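You operate a simulated robot arm through the tools that you are given. There is no shell and no other tool.

Carry out the task below with a simulated robot arm. There is one attempt and no reset: what you move stays moved.

## Task
Squeeze the spring in the press and screw the red-ringed nut on.
Fine: shut the guard first; swing the yellow fork over before and aside after; the nut goes down by hand till it seats, then wind the press up. Where these are worked on the way, their far stop is far enough and under half their travel is too little: yellow fork.

The check looks at the end state, three seconds after you hand in, the way a careful person would. Anything else that was tipped, shoved, dropped, spilled or broken makes it a failure.

## Robot
A 7-joint arm with a two-finger parallel gripper, fixed in place. Base frame: the origin is at the foot of the arm, x ahead of it, y to its left, z up; the work surface is at about z = 880. Lengths are in mm, angles in degrees, forces in N, time in s.
Its first joint turns from -166.0 to 166.0 degrees. Payload 4.4 kg.
The TCP is the grasp point between the finger pads, 23 mm short of the fingertips. In the tool frame z runs along the fingers and y along their closing line. The gripper opens to 94 mm. The fingers are 38 mm wide and 10 mm thick; the gripper's body (54 by 96 mm) begins 39 mm behind the TCP.
Orientation is that of the tool frame in the base frame, as a unit quaternion [w, x, y, z]. With the fingers straight down and closing along the base's y, the tool's x points along the base's -x, its y along +y and its z along -z.

## Interface
- The arm moves only by the tool play_rows. Its argument "plan" is a list of rows, each a list of 3 entries, a list of its own where there are three numbers: the shift along the tool's x, y, z in mm, then the turn, a rotation vector about the tool's x, y, z in degrees, then the gripper command, from -1 (fully open) to 1 (shut), values between in proportion. In form: [[[x, y, z], [ax, ay, az], hand], ...]. A call has 1 to 20 rows; each row shifts and turns the commanded pose from where the row before left it, along the tool's axes as they then stand. Each row takes 0.2 s and may step no farther than 50 mm and 8.6 degrees from the row before; otherwise, or with a gripper value out of range, the whole call is refused. Where a pose cannot be reached the arm comes as near as it can. A force on the tool above 60 N (or 10 N above the force at the start of the call, whichever is more), or a blocked arm, ends the call early, and 0.2 s more pass. The fingers move at their own pace (about 72 mm/s each) and stop on an object; they squeeze with about 43 N. The grip force told is the motor's: it shows also when the fingers shut on nothing. Time passes only in rows, and 0.2 s behind the last, so rows that do not move let the fingers close. It gives the time, the measured TCP pose, the force on the tool (base axes), the opening and the grip force at its end, in the units of the frame above (readings bear some noise), with the torque about the TCP (base axes, N m) and any sound that the robot's microphone picked up, and new pictures: "pictures" is both (left out), scene, wrist or none.
- Cameras (640 x 400 px; columns grow to the right, rows downward): "scene" is fixed at [399.4, 649.2, 1793.1]; the picture's right is [-0.82, -0.58, 0.00], its down [-0.37, 0.53, -0.77] and it looks along [0.44, -0.63, -0.64] (base axes); focal length 326 px, centre (320, 200). "wrist" rides on the gripper at [86, 16, -74] in the tool frame; the picture's right is [-0.18, 0.98, 0.00], its down [-0.58, -0.11, -0.81] and it looks along [-0.79, -0.15, 0.59] (tool axes); focal length 243 px, centre (320, 200). There is no depth. A picture from a camera that has moved, and an enlarged one, comes with that camera's place and axes in the base frame and with its lens.
- zoom(camera, box): a new picture of the part [left, top, right, bottom] of that camera's present view, enlarged. No time passes.
- close_job(): hands the job in; it is judged then, once.

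Places have to be worked out from the pictures, the camera data and where the tool is seen. Open the gripper and draw the arm clear of the work before you hand the job in, unless the task says otherwise.

The tools are called after "Call:" as name(argument=value, ...) on one line, values as JSON. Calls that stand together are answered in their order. play_rows: Moves the arm, as the interface text tells. Its arguments: {"type":"object","properties":{"plan":{"type":"array","items":{"type":"array"}},"pictures":{"type":"string","enum":["both","scene","wrist","none"]}},"required":["plan"]} The other tools are called the same way: zoom (camera, box) takes an enlarged picture of a part of a camera's view; close_job () hands the job in.

At the start:

```text
t: 0.0
eef_pos: [670.7, -1.3, 1431.2]
orientation: [0.0, 0.0, 1.0, 0.001]
wrist_force: [-0.1, 0.1, -1.0]
ft_torque: [0.02, 0.0, -0.03]
finger_gap: 94.3
grip_force: 0.0
```

scene: 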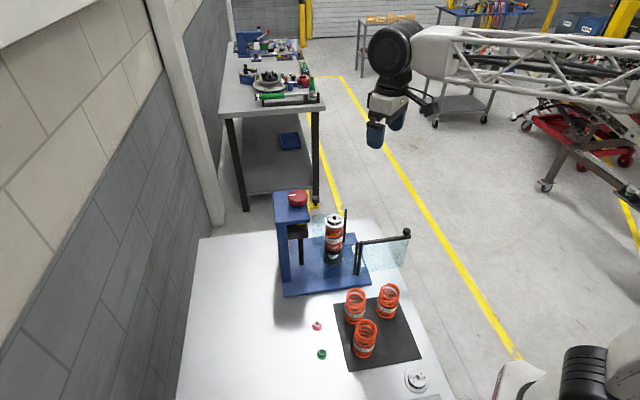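
wrist: 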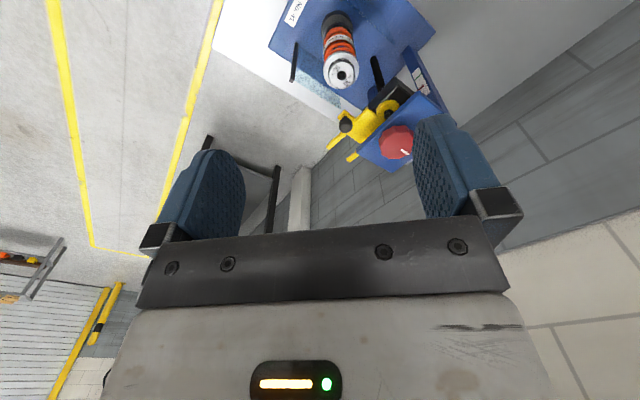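

I start by looking closely at the press and the parts on the bench before moving anything.

Call:
zoom(camera="scene", box=[250, 170, 430, 300])

Call:
zoom(camera="scene", box=[290, 280, 450, 400])

Call:
zoom(camera="wrist", box=[250, 0, 450, 180])

```text
3.08 times, centred on (340, 235) of scene
camera zoom: at [399.4, 649.2, 1793.1], right [-0.82, -0.58, 0.0], down [-0.37, 0.53, -0.77], along [0.44, -0.63, -0.64], focal length 1004 px, centre (258, 92)
```

zoom: 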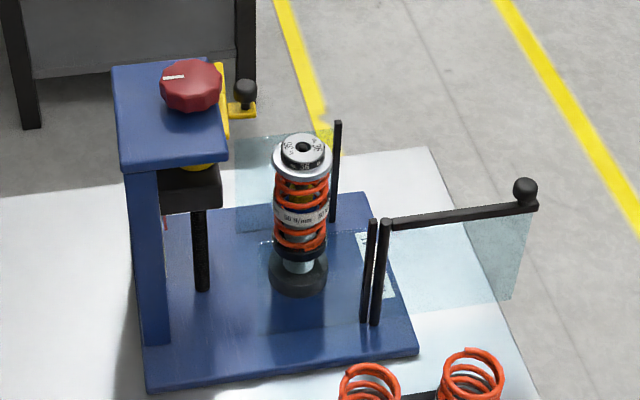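

```text
3.33 times, centred on (370, 340) of scene
camera zoom: at [399.4, 649.2, 1793.1], right [-0.82, -0.58, 0.0], down [-0.37, 0.53, -0.77], along [0.44, -0.63, -0.64], focal length 1087 px, centre (153, -267)
```

zoom: 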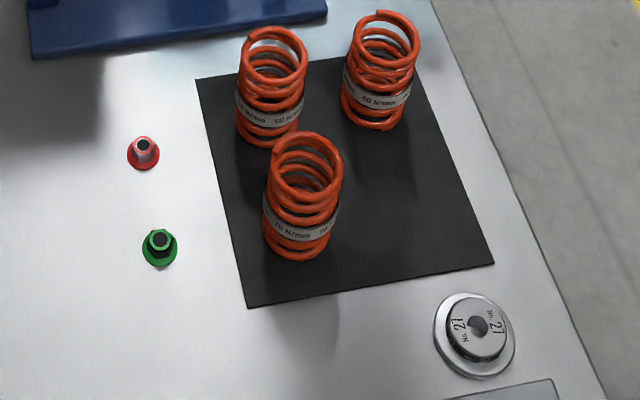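

```text
2.22 times, centred on (350, 90) of wrist
camera zoom: at [584.3, 17.3, 1505.1], right [0.18, 0.98, 0.0], down [0.58, -0.11, 0.81], along [0.79, -0.15, -0.59], focal length 539 px, centre (253, 444)
```

zoom: 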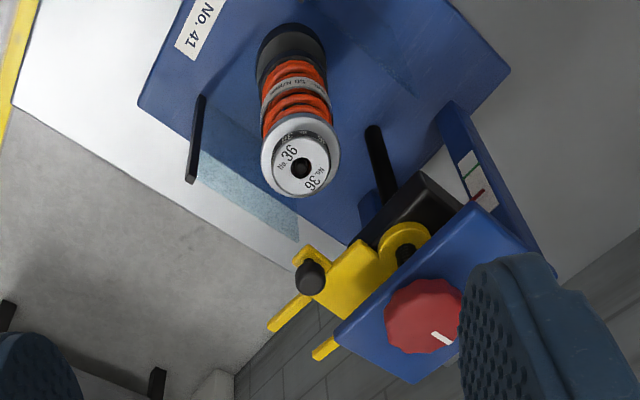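

The first estimates put the spring axis near (788, 14) with its top at z≈1100, the knob near (864, 93, 1200), the fork handle near (862, 10, 1136) and the red nut near (693, 244). I zoom in further on the scale, fork, nut and guard.

Call:
zoom(camera="wrist", box=[330, 50, 450, 170])

Call:
zoom(camera="scene", box=[300, 310, 345, 365])

Call:
zoom(camera="scene", box=[270, 180, 350, 270])

Call:
zoom(camera="scene", box=[340, 215, 420, 285])

```text
3.33 times, centred on (390, 110) of wrist
camera zoom: at [584.3, 17.3, 1505.1], right [0.18, 0.98, 0.0], down [0.58, -0.11, 0.81], along [0.79, -0.15, -0.59], focal length 809 px, centre (87, 500)
```

zoom: 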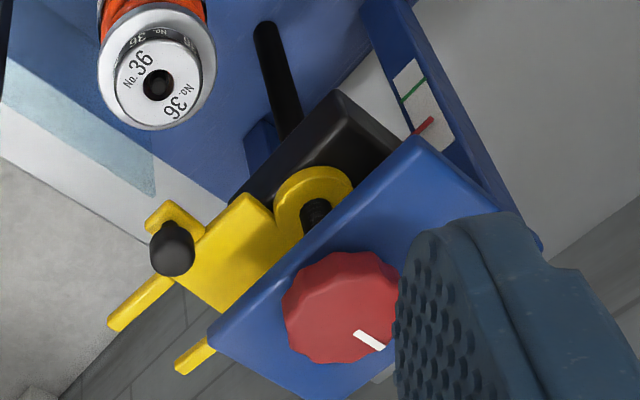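

```text
7.27 times, centred on (322, 338) of scene
camera zoom: at [399.4, 649.2, 1793.1], right [-0.82, -0.58, 0.0], down [-0.37, 0.53, -0.77], along [0.44, -0.63, -0.64], focal length 2372 px, centre (302, -800)
```

zoom: 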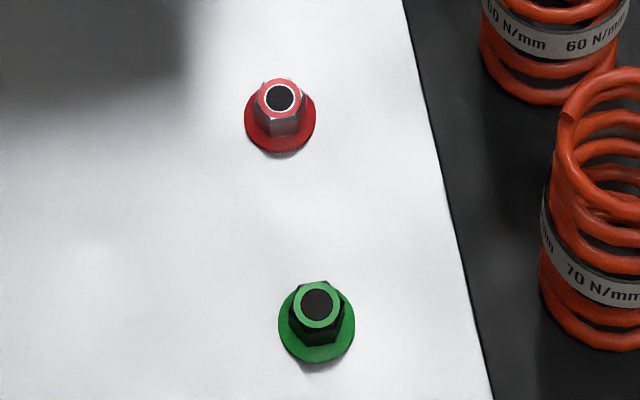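

```text
4.44 times, centred on (310, 225) of scene
camera zoom: at [399.4, 649.2, 1793.1], right [-0.82, -0.58, 0.0], down [-0.37, 0.53, -0.77], along [0.44, -0.63, -0.64], focal length 1450 px, centre (364, 89)
```

zoom: 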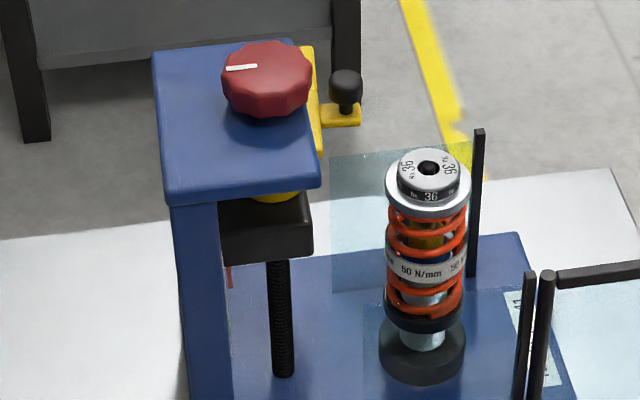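

```text
5.71 times, centred on (380, 250) of scene
camera zoom: at [399.4, 649.2, 1793.1], right [-0.82, -0.58, 0.0], down [-0.37, 0.53, -0.77], along [0.44, -0.63, -0.64], focal length 1864 px, centre (-23, -86)
```

zoom: 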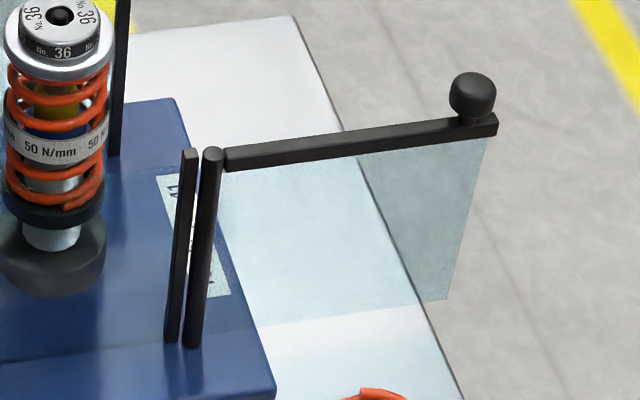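

The red pointer rides with the carriage and the green line on the white scale looks like the target height. I draw the arm back to see the door knob, press and nut from the wrist camera.

Call:
play_rows(plan=[[[45, 0, 10], [0, 0, 0], -1], [[45, 0, 10], [0, 0, 0], -1], [[45, 0, 10], [0, 0, 0], -1], [[45, 0, 10], [0, 0, 0], -1], [[45, 0, 10], [0, 0, 0], -1], [[45, 0, 10], [0, 0, 0], -1], [[0, 0, 0], [0, 0, 0], -1]])

```text
t: 1.6
eef_pos: [399.3, -1.3, 1375.0]
orientation: [-0.001, 0.0, 1.0, 0.0]
wrist_force: [0.7, 0.1, 0.1]
ft_torque: [-0.02, -0.03, -0.11]
finger_gap: 93.9
grip_force: 0.1
camera wrist: at [314.5, 16.1, 1448.7], right [0.18, 0.98, 0.0], down [0.58, -0.11, 0.81], along [0.79, -0.15, -0.59], focal length 243 px, centre (320, 200)
```

scene: 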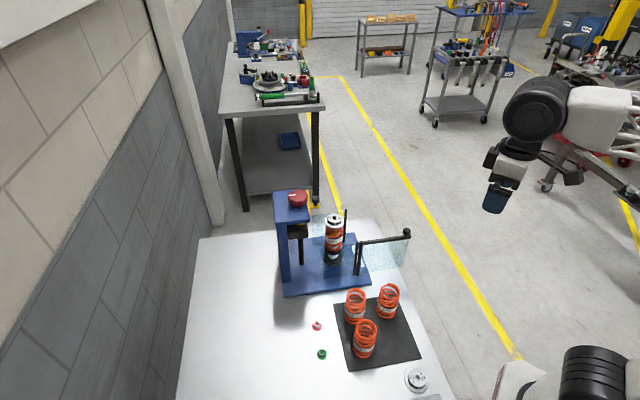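
wrist: 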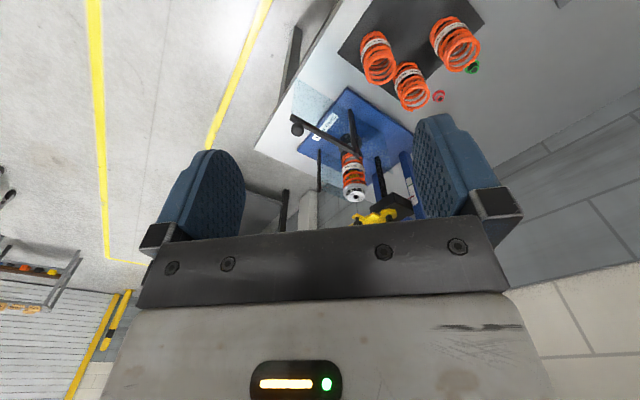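

Call:
zoom(camera="wrist", box=[270, 70, 430, 230])

Call:
zoom(camera="wrist", box=[330, 0, 500, 120])

```text
2.50 times, centred on (350, 150) of wrist
camera zoom: at [314.5, 16.1, 1448.7], right [0.18, 0.98, 0.0], down [0.58, -0.11, 0.81], along [0.79, -0.15, -0.59], focal length 606 px, centre (245, 325)
```

zoom: 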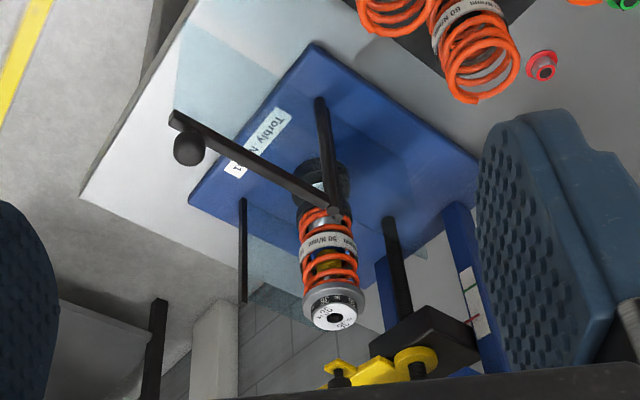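

```text
3.33 times, centred on (415, 60) of wrist
camera zoom: at [314.5, 16.1, 1448.7], right [0.18, 0.98, 0.0], down [0.58, -0.11, 0.81], along [0.79, -0.15, -0.59], focal length 809 px, centre (3, 667)
```

zoom: 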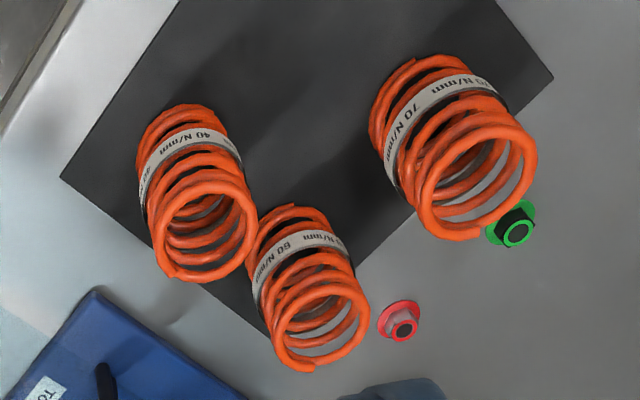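

The guard door's hinge is near (684, 23) and its knob near (583, -76, 1081); it must swing counter-clockwise (from above) about 90° to the post at (805, -78). I shut the fingers and go down behind the door bar on its trailing side.

Call:
play_rows(plan=[[[-43, -6, 35], [0, 0, 0], 1], [[-43, -6, 35], [0, 0, 0], 1], [[-43, -6, 35], [0, 0, 0], 1], [[-42, -6, 35], [0, 0, 0], 1], [[0, 0, 45], [0, 0, 0], 1], [[0, 0, 40], [0, 0, 0], 1], [[0, 0, 0], [0, 0, 0], 1]])

```text
refused: row 1 steps farther than a row can; nothing moved
```

The row was too long, so I split the motion into smaller steps.

Call:
play_rows(plan=[[[-34, -5, 30], [0, 0, 0], 1], [[-34, -5, 30], [0, 0, 0], 1], [[-34, -5, 30], [0, 0, 0], 1], [[-34, -5, 30], [0, 0, 0], 1], [[-35, -4, 30], [0, 0, 0], 1], [[0, 0, 40], [0, 0, 0], 1], [[0, 0, 35], [0, 0, 0], 1], [[0, 0, 0], [0, 0, 0], 1]])

```text
t: 3.4
eef_pos: [571.4, -24.3, 1146.0]
orientation: [0.0, -0.001, 1.0, -0.001]
wrist_force: [0.2, -1.0, 0.2]
ft_torque: [0.01, 0.01, -0.01]
finger_gap: 0.2
grip_force: 42.5
camera wrist: at [484.8, -7.0, 1221.4], right [0.18, 0.98, 0.0], down [0.58, -0.11, 0.81], along [0.79, -0.15, -0.59], focal length 243 px, centre (320, 200)
```

scene: 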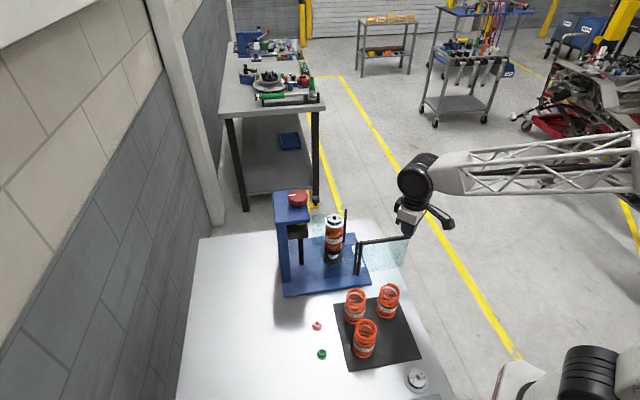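
wrist: 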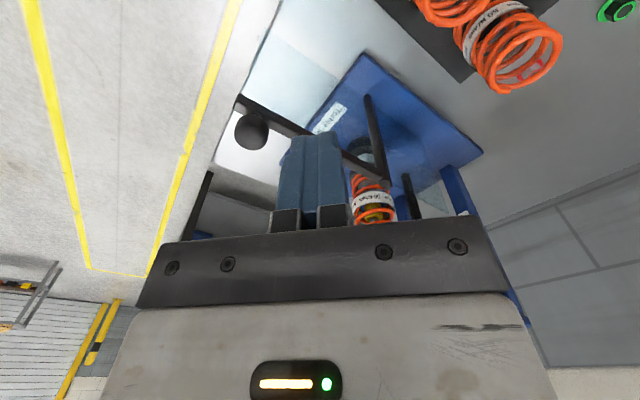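

The fingertips are on the trailing side of the bar with a clear gap. I lower to bar height (TCP z≈1068).

Call:
play_rows(plan=[[[0, 0, 40], [0, 0, 0], 1], [[0, 0, 38], [0, 0, 0], 1], [[0, 0, 0], [0, 0, 0], 1]])

Call:
zoom(camera="scene", box=[320, 180, 480, 300])

Call:
zoom(camera="wrist", box=[180, 40, 440, 240])

```text
t: 4.2
eef_pos: [571.7, -22.4, 1067.6]
orientation: [0.0, -0.001, 1.0, 0.001]
wrist_force: [-0.7, -0.1, 0.9]
ft_torque: [0.04, -0.03, 0.01]
finger_gap: 0.0
grip_force: 42.8
camera wrist: at [485.0, -6.1, 1142.6], right [0.18, 0.98, 0.0], down [0.58, -0.11, 0.81], along [0.79, -0.15, -0.59], focal length 243 px, centre (320, 200)
```

scene: 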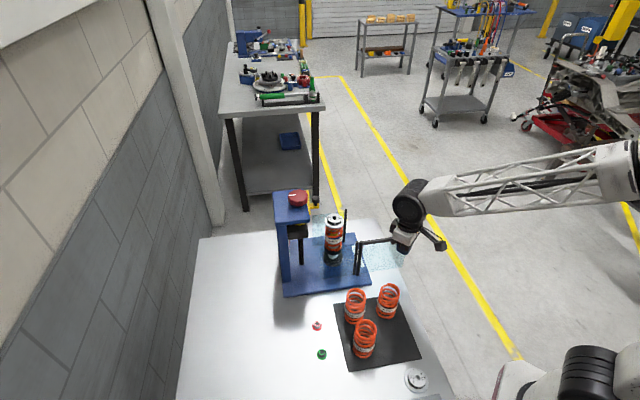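
wrist: 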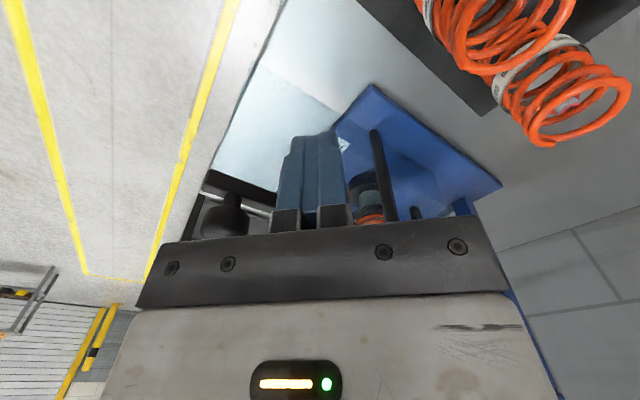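

```text
3.33 times, centred on (400, 240) of scene
camera zoom: at [399.4, 649.2, 1793.1], right [-0.82, -0.58, 0.0], down [-0.37, 0.53, -0.77], along [0.44, -0.63, -0.64], focal length 1087 px, centre (53, 67)
```

zoom: 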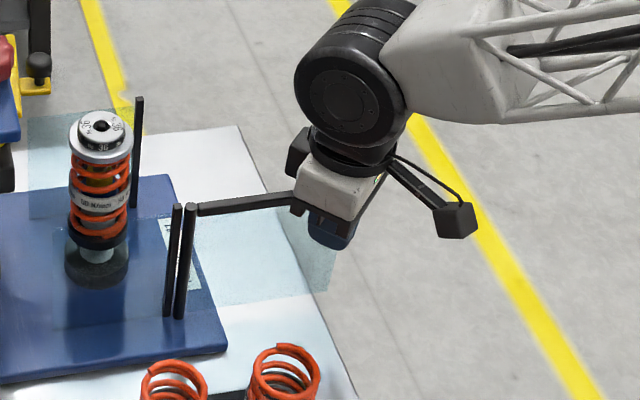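

```text
2.00 times, centred on (310, 140) of wrist
camera zoom: at [485.0, -6.1, 1142.6], right [0.18, 0.98, 0.0], down [0.58, -0.11, 0.81], along [0.79, -0.15, -0.59], focal length 485 px, centre (340, 320)
```

zoom: 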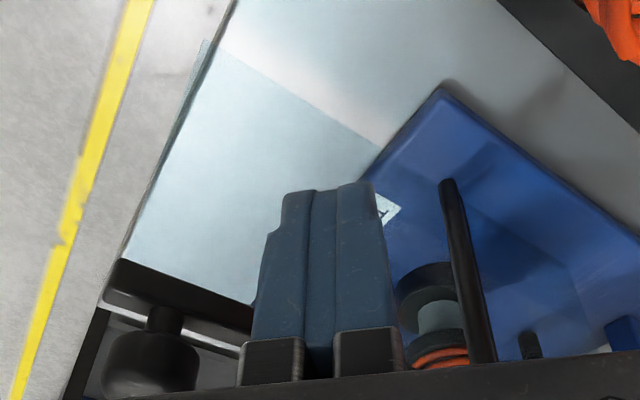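

The fingers sit beside the bar, clear of the knob. I push the door along its arc to roughly the halfway point and check.

Call:
play_rows(plan=[[[-12.6, -14.3, 0], [0, 0, 0], 1], [[-6.6, -8.7, 0], [0, 0, 0], 1], [[-6.6, -8.6, 0], [0, 0, 0], 1], [[-7.6, -6.9, 0], [0, 0, 0], 1], [[-7.6, -6.8, 0], [0, 0, 0], 1], [[-8.7, -5.5, 0], [0, 0, 0], 1], [[-8.7, -5.5, 0], [0, 0, 0], 1], [[-9.5, -3.9, 0], [0, 0, 0], 1], [[-9.5, -3.9, 0], [0, 0, 0], 1]])

Call:
zoom(camera="scene", box=[320, 180, 480, 300])

```text
t: 6.2
eef_pos: [649.5, -88.8, 1066.6]
orientation: [-0.001, 0.0, 1.0, 0.0]
wrist_force: [-0.4, 0.3, 0.8]
ft_torque: [-0.01, -0.02, -0.01]
finger_gap: 0.1
grip_force: 42.0
camera wrist: at [563.2, -71.7, 1141.8], right [0.18, 0.98, 0.0], down [0.58, -0.11, 0.81], along [0.79, -0.15, -0.59], focal length 243 px, centre (320, 200)
```

scene: 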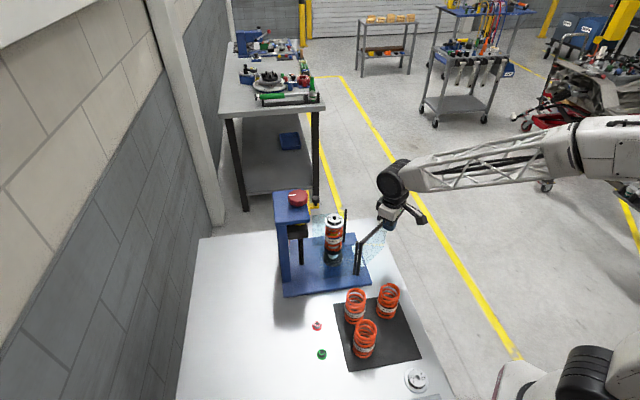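
wrist: 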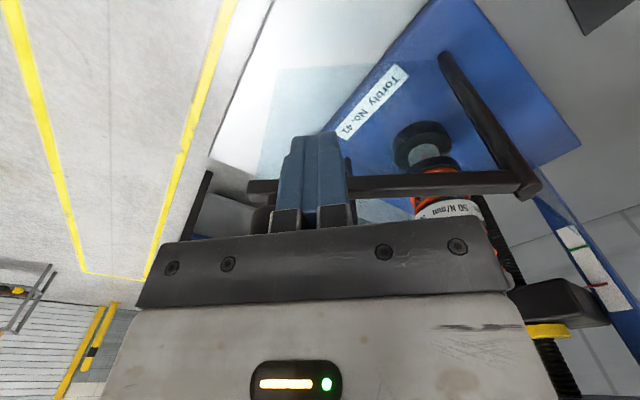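

```text
3.33 times, centred on (400, 240) of scene
camera zoom: at [399.4, 649.2, 1793.1], right [-0.82, -0.58, 0.0], down [-0.37, 0.53, -0.77], along [0.44, -0.63, -0.64], focal length 1087 px, centre (53, 67)
```

zoom: 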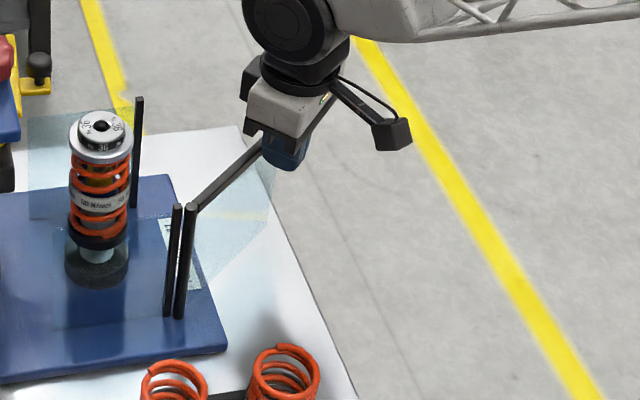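

The door is following well with almost no force. I continue the arc to the closed position.

Call:
play_rows(plan=[[[-10, -2.2, 0], [0, 0, 0], 1], [[-10, -2.2, 0], [0, 0, 0], 1], [[-10.3, -0.4, 0], [0, 0, 0], 1], [[-10.3, -0.4, 0], [0, 0, 0], 1], [[-10.1, 1.4, 0], [0, 0, 0], 1], [[-10.1, 1.4, 0], [0, 0, 0], 1], [[-9.8, 3.1, 0], [0, 0, 0], 1], [[-9.8, 3.2, 0], [0, 0, 0], 1], [[-9, 4.7, 0], [0, 0, 0], 1], [[-4.5, 2.5, 0], [0, 0, 0], 1]])

Call:
zoom(camera="scene", box=[300, 160, 460, 280])

```text
t: 8.4
eef_pos: [742.0, -77.8, 1068.1]
orientation: [0.0, 0.0, 1.0, 0.0]
wrist_force: [0.6, 0.2, -0.5]
ft_torque: [0.02, -0.04, -0.03]
finger_gap: 0.0
grip_force: 42.8
camera wrist: at [656.9, -60.6, 1142.4], right [0.18, 0.98, 0.0], down [0.58, -0.11, 0.81], along [0.79, -0.15, -0.59], focal length 243 px, centre (320, 200)
```

scene: 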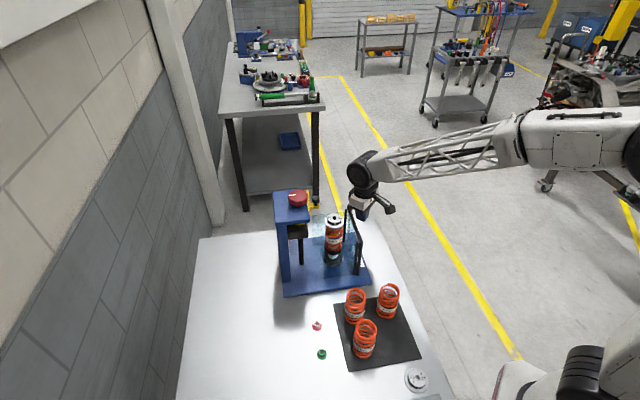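
wrist: 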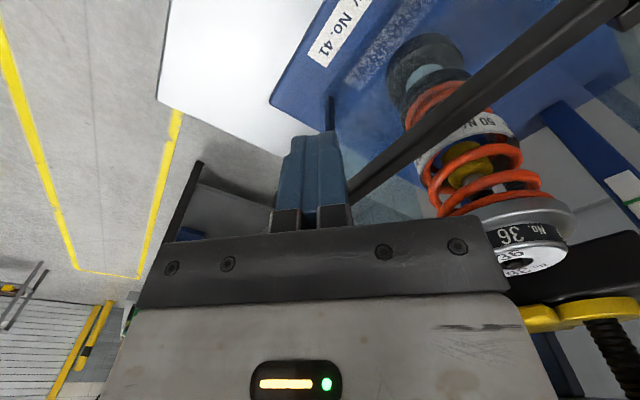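

```text
3.33 times, centred on (380, 220) of scene
camera zoom: at [399.4, 649.2, 1793.1], right [-0.82, -0.58, 0.0], down [-0.37, 0.53, -0.77], along [0.44, -0.63, -0.64], focal length 1087 px, centre (120, 133)
```

zoom: 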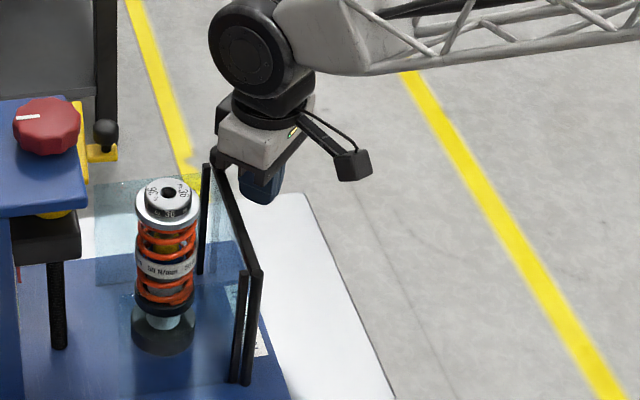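

The door is nearly at the post and still moves freely. I keep pushing in small steps until I feel the stop.

Call:
play_rows(plan=[[[-2.2, 2.0, 0], [0, 0, 0], 1], [[-2.2, 2.0, 0], [0, 0, 0], 1], [[-2.2, 2.0, 0], [0, 0, 0], 1], [[-2.2, 2.1, 0], [0, 0, 0], 1], [[0, 0, 0], [0, 0, 0], 1]])

Call:
zoom(camera="scene", box=[300, 180, 400, 280])

```text
t: 9.5
eef_pos: [749.0, -71.0, 1067.8]
orientation: [-0.002, 0.001, 1.0, -0.001]
wrist_force: [-22.8, -16.4, 5.5]
ft_torque: [-0.11, 0.15, -0.12]
finger_gap: 0.0
grip_force: 42.2
stopped in row 5: the force on the tool passed its limit at 64 N (the readings are from after the stop); the commanded pose is now the measured one
camera wrist: at [663.3, -54.2, 1142.6], right [0.19, 0.98, 0.0], down [0.58, -0.11, 0.8], along [0.79, -0.15, -0.59], focal length 243 px, centre (320, 200)
```

scene: 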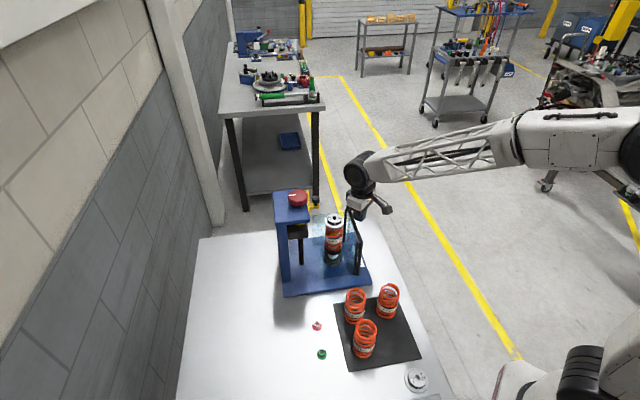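
wrist: 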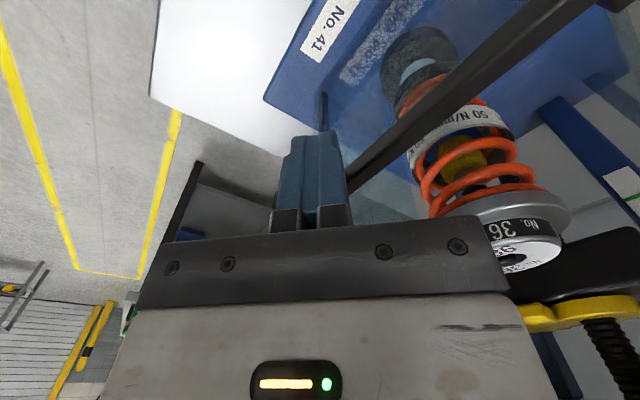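

```text
4.00 times, centred on (350, 230) of scene
camera zoom: at [399.4, 649.2, 1793.1], right [-0.82, -0.58, 0.0], down [-0.37, 0.53, -0.77], along [0.44, -0.63, -0.64], focal length 1305 px, centre (200, 80)
```

zoom: 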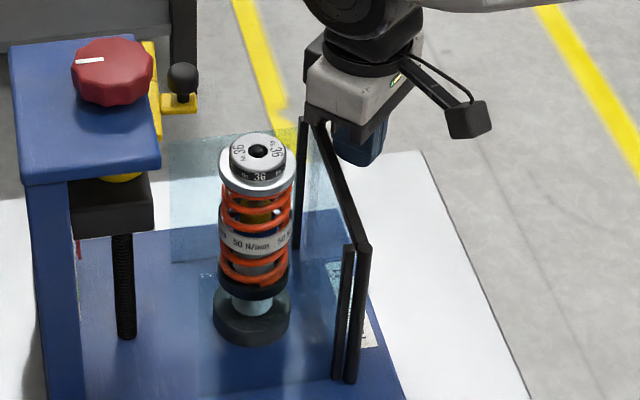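

The door has reached its stop against the post. I back straight off and rise clear of everything.

Call:
play_rows(plan=[[[14, -14, 0], [0, 0, 0], 1], [[14, -14, 0], [0, 0, 0], 1], [[10, -10, -30], [0, 0, 0], 1], [[0, 0, -48], [0, 0, 0], 1], [[0, 0, -48], [0, 0, 0], -1], [[30, 20, -30], [0, 0, 0], -1], [[30, 20, -30], [0, 0, 0], -1], [[30, 20, 0], [0, 0, 0], -1], [[30, 20, 0], [0, 0, 0], -1], [[0, 0, 0], [0, 0, 0], -1]])

Call:
zoom(camera="scene", box=[270, 170, 400, 290])

Call:
zoom(camera="wrist", box=[240, 0, 480, 180])

```text
t: 11.7
eef_pos: [590.8, -29.1, 1253.6]
orientation: [-0.001, 0.001, 1.0, -0.001]
wrist_force: [0.6, 0.3, -0.1]
ft_torque: [0.01, 0.0, -0.01]
finger_gap: 93.9
grip_force: 0.1
camera wrist: at [505.3, -10.8, 1328.3], right [0.19, 0.98, 0.0], down [0.58, -0.11, 0.81], along [0.79, -0.15, -0.59], focal length 243 px, centre (320, 200)
```

scene: 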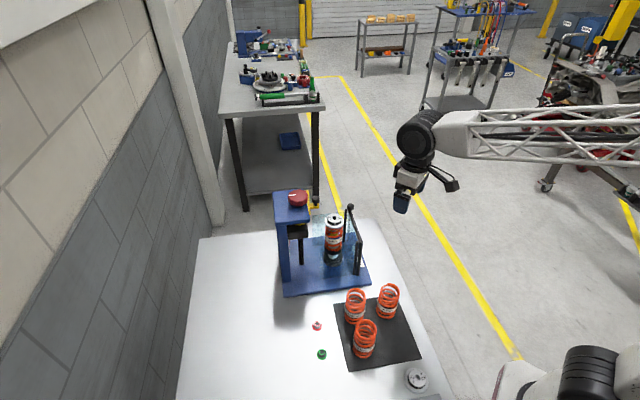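
wrist: 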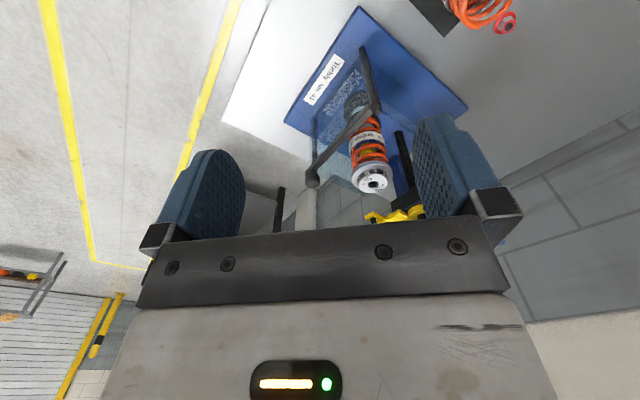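

```text
3.33 times, centred on (335, 230) of scene
camera zoom: at [399.4, 649.2, 1793.1], right [-0.82, -0.58, 0.0], down [-0.37, 0.53, -0.77], along [0.44, -0.63, -0.64], focal length 1087 px, centre (270, 100)
```

zoom: 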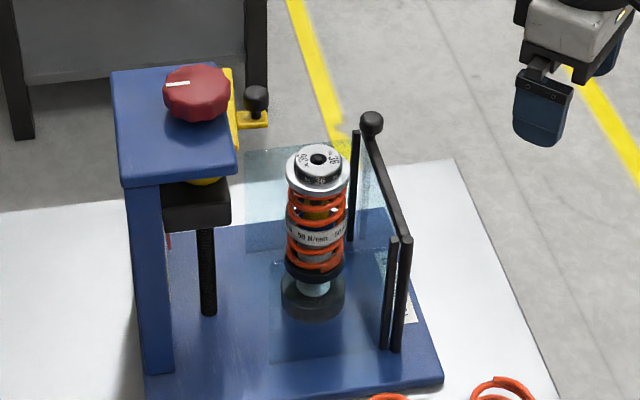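

```text
2.22 times, centred on (360, 90) of wrist
camera zoom: at [505.3, -10.8, 1328.3], right [0.19, 0.98, 0.0], down [0.58, -0.11, 0.81], along [0.79, -0.15, -0.59], focal length 539 px, centre (231, 444)
```

zoom: 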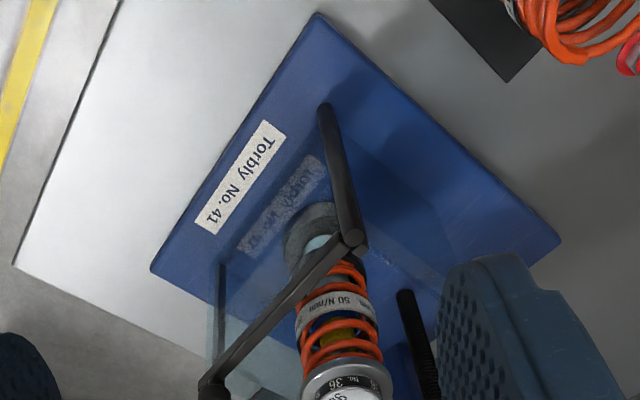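

The guard is shut. Next I turn the hand 90° in place so the fingers close along base x with the camera boom pointing away from the press head.

Call:
play_rows(plan=[[[0, 0, -8], [0, 0, -8.2], -1], [[0, 0, -8], [0, 0, -8.2], -1], [[0, 0, -8], [0, 0, -8.2], -1], [[0, 0, -8], [0, 0, -8.2], -1], [[0, 0, -8], [0, 0, -8.2], -1], [[0, 0, 0], [0, 0, -8.2], -1], [[0, 0, 0], [0, 0, -8.2], -1], [[0, 0, 0], [0, 0, -8.2], -1], [[0, 0, 0], [0, 0, -8.2], -1], [[0, 0, 0], [0, 0, -8.2], -1], [[0, 0, 0], [0, 0, -8.0], -1], [[0, 0, 0], [0, 0, 0], -1]])

```text
t: 14.3
eef_pos: [592.6, -28.6, 1293.2]
orientation: [0.002, 0.707, -0.707, 0.0]
wrist_force: [0.5, 0.0, -0.4]
ft_torque: [0.01, -0.03, 0.02]
finger_gap: 94.3
grip_force: 0.0
camera wrist: at [577.2, -113.7, 1368.3], right [-0.98, 0.18, 0.0], down [0.11, 0.58, 0.81], along [0.15, 0.79, -0.59], focal length 243 px, centre (320, 200)
```

scene: 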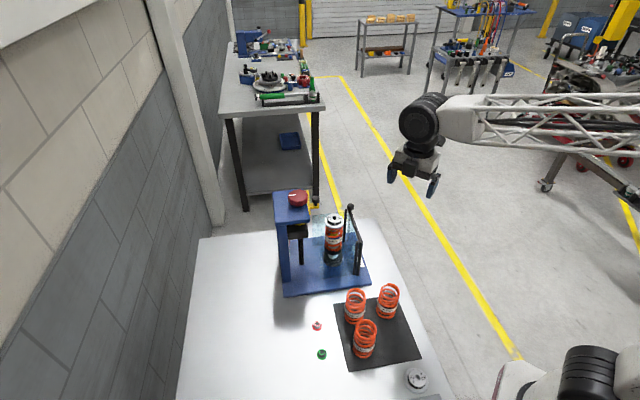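
wrist: 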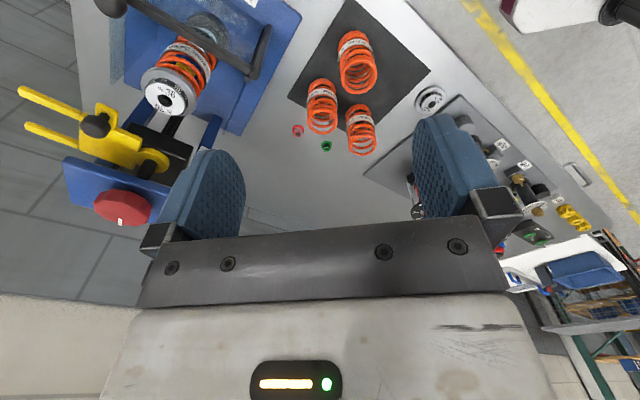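

The rotation worked, and the fork, knob and a tray of other parts came into view. I zoom in on the fork and the rest of the bench.

Call:
zoom(camera="wrist", box=[0, 60, 200, 240])

Call:
zoom(camera="wrist", box=[360, 70, 620, 260])

```text
2.22 times, centred on (100, 150) of wrist
camera zoom: at [577.2, -113.7, 1368.3], right [-0.98, 0.18, 0.0], down [0.11, 0.58, 0.81], along [0.15, 0.79, -0.59], focal length 539 px, centre (809, 311)
```

zoom: 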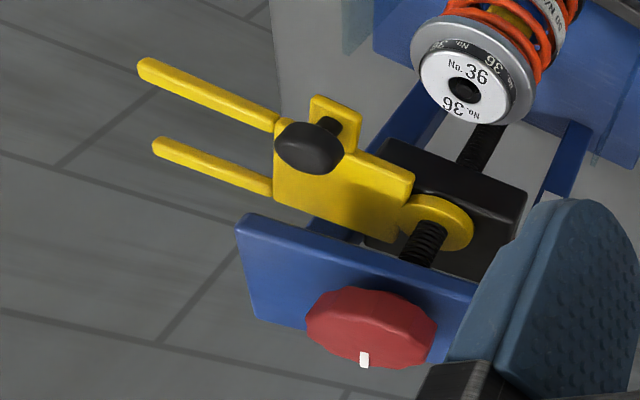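

```text
2.11 times, centred on (490, 165) of wrist
camera zoom: at [577.2, -113.7, 1368.3], right [-0.98, 0.18, 0.0], down [0.11, 0.58, 0.81], along [0.15, 0.79, -0.59], focal length 511 px, centre (-38, 274)
```

zoom: 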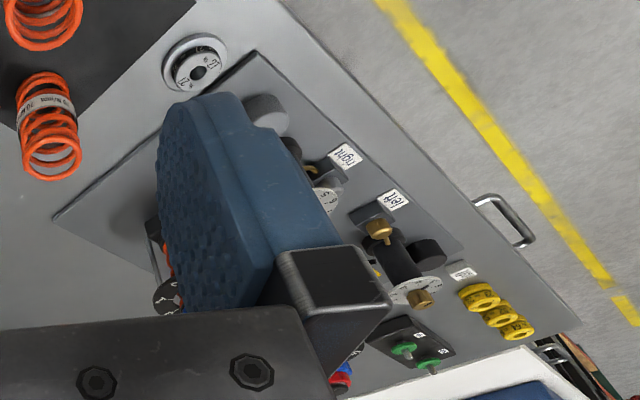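

The fork turns on the lead-screw axis near (858, 90). I turn the hand 30° back so the fingers will fit between the fork knob and the head, and move to look straight at the head from the front.

Call:
play_rows(plan=[[[0, 0, 0], [0, 0, 7.5], -1], [[0, 0, 0], [0, 0, 7.5], -1], [[0, 0, 0], [0, 0, 7.5], -1], [[0, 0, 0], [0, 0, 7.5], -1], [[-12.6, -38.2, 0], [0, 0, 0], -1], [[-12.6, -38.2, 0], [0, 0, 0], -1], [[-12.6, -38.2, 0], [0, 0, 0], -1], [[-12.6, -38.2, 0], [0, 0, 0], -1], [[-12.6, -38.2, 0], [0, 0, 0], -1], [[0, 0, 0], [0, 0, 0], 0.1], [[0, 0, 0], [0, 0, 0], 0.1]])

Call:
zoom(camera="wrist", box=[200, 60, 480, 235])

```text
t: 16.7
eef_pos: [788.2, -70.6, 1293.2]
orientation: [-0.001, -0.499, 0.867, 0.0]
wrist_force: [1.1, 0.1, -0.1]
ft_torque: [0.0, 0.0, -0.02]
finger_gap: 42.4
grip_force: 0.1
camera wrist: at [731.3, -136.6, 1368.7], right [-0.76, 0.65, 0.0], down [0.39, 0.45, 0.8], along [0.52, 0.61, -0.59], focal length 243 px, centre (320, 200)
```

scene: 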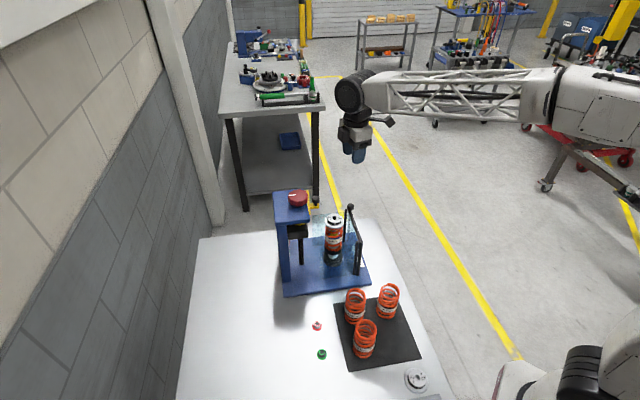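
wrist: 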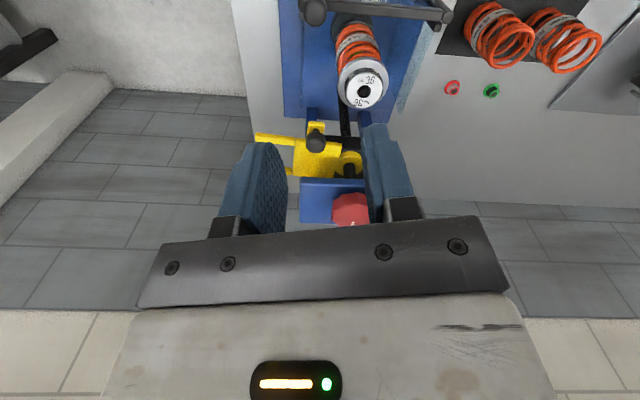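

```text
2.29 times, centred on (340, 148) of wrist
camera zoom: at [731.3, -136.6, 1368.7], right [-0.76, 0.65, 0.0], down [0.39, 0.45, 0.8], along [0.52, 0.61, -0.59], focal length 555 px, centre (274, 320)
```

zoom: 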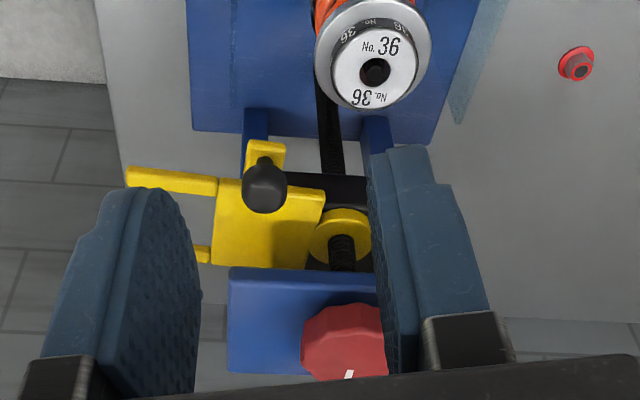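

From this view the head is a thin plate (z≈1159–1171), the fork knob is at about (863, 11, 1134), and the pivot at about (860, 88). I move over the fork knob and come partway down with the fingers about 42 mm apart.

Call:
play_rows(plan=[[[-34.2, -7.4, 0], [0, 0, 0], 0.1], [[-34.2, -7.4, 0], [0, 0, 0], 0.1], [[-34.2, -7.4, 0], [0, 0, 0], 0.1], [[0, 0, 40], [0, 0, 0], 0.1], [[0, 0, 40], [0, 0, 0], 0.1], [[0, 0, 15], [0, 0, 0], 0.1], [[0, 0, 0], [0, 0, 0], 0.1]])

Call:
zoom(camera="wrist", box=[200, 60, 480, 235])

Call:
zoom(camera="scene", box=[260, 130, 400, 250])

```text
t: 18.3
eef_pos: [858.8, 9.1, 1197.4]
orientation: [-0.001, -0.499, 0.867, 0.001]
wrist_force: [0.0, 0.5, 0.2]
ft_torque: [-0.01, -0.01, -0.03]
finger_gap: 42.2
grip_force: 0.1
camera wrist: at [802.1, -57.7, 1272.1], right [-0.76, 0.65, 0.0], down [0.39, 0.45, 0.8], along [0.52, 0.61, -0.59], focal length 243 px, centre (320, 200)
```

scene: 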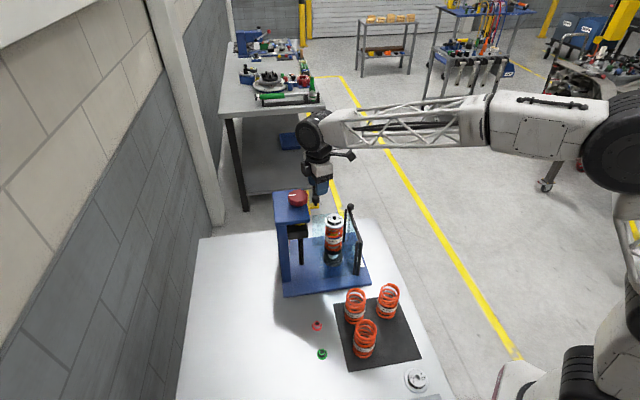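
wrist: 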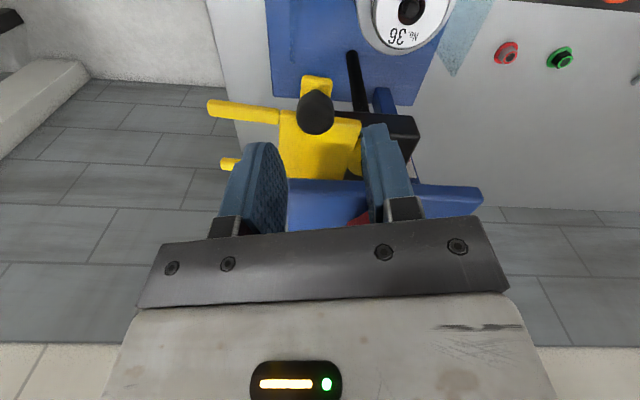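

```text
2.29 times, centred on (340, 148) of wrist
camera zoom: at [802.1, -57.7, 1272.1], right [-0.76, 0.65, 0.0], down [0.39, 0.45, 0.8], along [0.52, 0.61, -0.59], focal length 555 px, centre (274, 320)
```

zoom: 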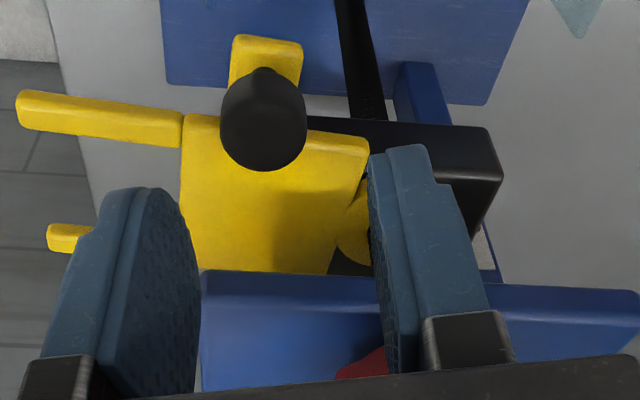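

```text
3.33 times, centred on (330, 190) of scene
camera zoom: at [399.4, 649.2, 1793.1], right [-0.82, -0.58, 0.0], down [-0.37, 0.53, -0.77], along [0.44, -0.63, -0.64], focal length 1087 px, centre (287, 233)
```

zoom: 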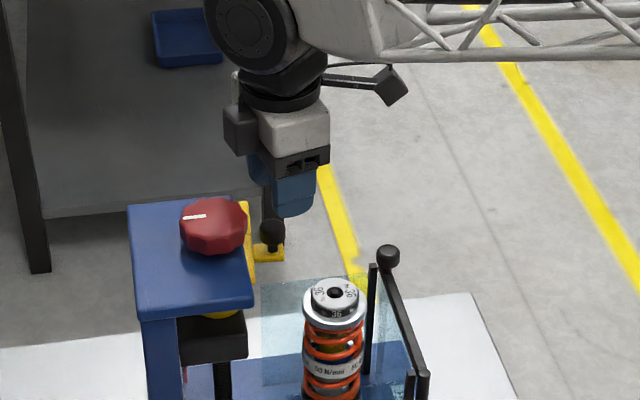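

The fork knob is centred between the fingers and the head edge is clear. I lower to knob height (TCP z≈1148).

Call:
play_rows(plan=[[[0, 0, 20], [0, 0, 0], 0.1], [[0, 0, 15], [0, 0, 0], 0.1], [[0, 0, 14], [0, 0, 0], 0.1], [[0, 0, 0], [0, 0, 0], 0.1]])

Call:
zoom(camera="wrist", box=[200, 60, 480, 235])

Call:
zoom(camera="scene", box=[260, 130, 400, 250])

```text
t: 19.3
eef_pos: [859.5, 5.9, 1148.8]
orientation: [-0.002, -0.499, 0.867, 0.0]
wrist_force: [0.3, -0.4, -0.3]
ft_torque: [0.03, 0.02, -0.02]
finger_gap: 42.2
grip_force: 0.1
camera wrist: at [803.1, -59.2, 1223.7], right [-0.76, 0.65, 0.0], down [0.39, 0.45, 0.8], along [0.52, 0.61, -0.59], focal length 243 px, centre (320, 200)
```

scene: 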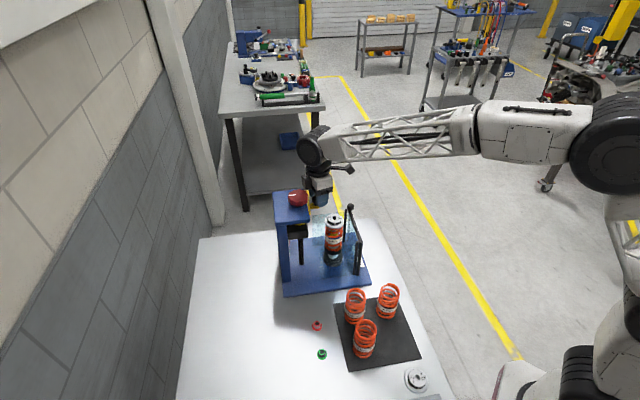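
wrist: 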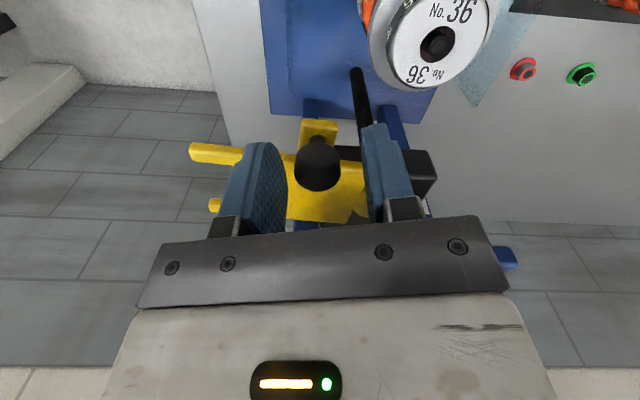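

```text
2.29 times, centred on (340, 148) of wrist
camera zoom: at [803.1, -59.2, 1223.7], right [-0.76, 0.65, 0.0], down [0.39, 0.45, 0.8], along [0.52, 0.61, -0.59], focal length 555 px, centre (274, 320)
```

zoom: 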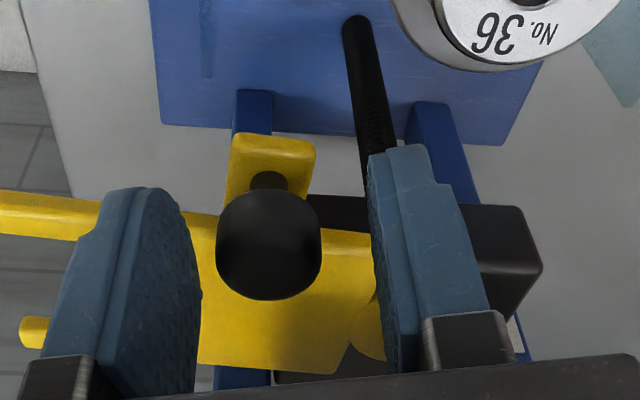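

```text
3.33 times, centred on (330, 190) of scene
camera zoom: at [399.4, 649.2, 1793.1], right [-0.82, -0.58, 0.0], down [-0.37, 0.53, -0.77], along [0.44, -0.63, -0.64], focal length 1087 px, centre (287, 233)
```

zoom: 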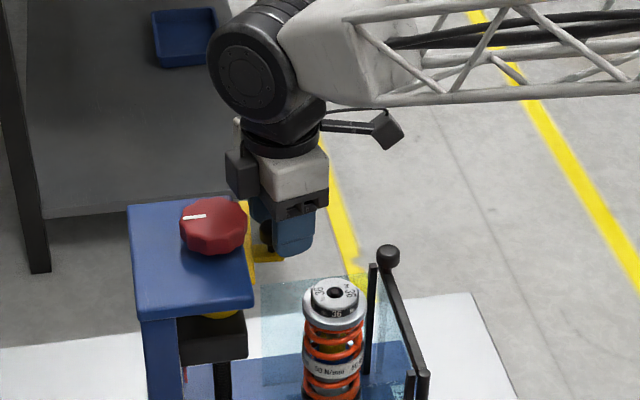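

The fingers straddle the fork knob with clear gaps. I narrow the cage to about 32 mm and sweep the fork along its arc, halfway first.

Call:
play_rows(plan=[[[0, 0, 0], [0, 0, 0], 0.32], [[0, 0, 0], [0, 0, 0], 0.32], [[3.7, 7.6, 0], [0, 0, 4], 0.32], [[3.5, 7.7, 0], [0, 0, 4], 0.32], [[3.1, 7.9, 0], [0, 0, 4], 0.32], [[3.0, 7.9, 0], [0, 0, 4], 0.32], [[2.6, 8.1, 0], [0, 0, 4], 0.32], [[2.3, 8.1, 0], [0, 0, 4], 0.32]])

Call:
zoom(camera="wrist", box=[160, 0, 480, 235])

Call:
zoom(camera="scene", box=[260, 160, 400, 280])

```text
t: 21.1
eef_pos: [812.9, 23.9, 1150.9]
orientation: [-0.001, -0.307, 0.952, 0.0]
wrist_force: [-0.1, 1.0, 0.4]
ft_torque: [-0.02, 0.02, 0.01]
finger_gap: 32.0
grip_force: 0.1
camera wrist: at [733.5, -11.8, 1224.6], right [-0.43, 0.9, 0.0], down [0.54, 0.25, 0.8], along [0.73, 0.34, -0.59], focal length 243 px, centre (320, 200)
```

scene: 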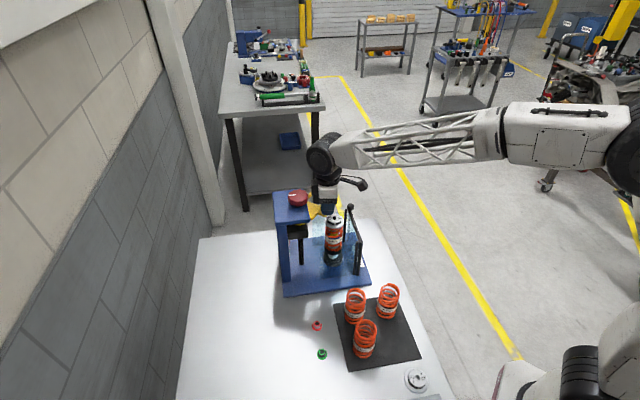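
wrist: 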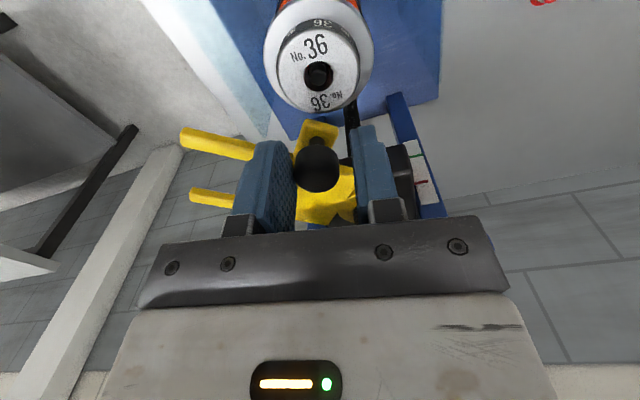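

```text
1.70 times, centred on (320, 118) of wrist
camera zoom: at [733.5, -11.8, 1224.6], right [-0.43, 0.9, 0.0], down [0.54, 0.25, 0.8], along [0.73, 0.34, -0.59], focal length 413 px, centre (320, 340)
```

zoom: 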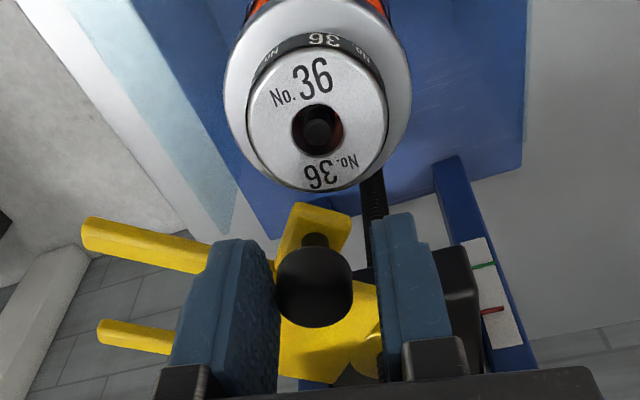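

```text
3.33 times, centred on (330, 220) of scene
camera zoom: at [399.4, 649.2, 1793.1], right [-0.82, -0.58, 0.0], down [-0.37, 0.53, -0.77], along [0.44, -0.63, -0.64], focal length 1087 px, centre (287, 133)
```

zoom: 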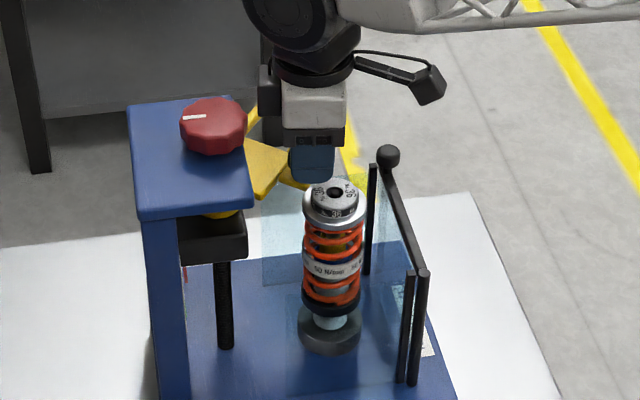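

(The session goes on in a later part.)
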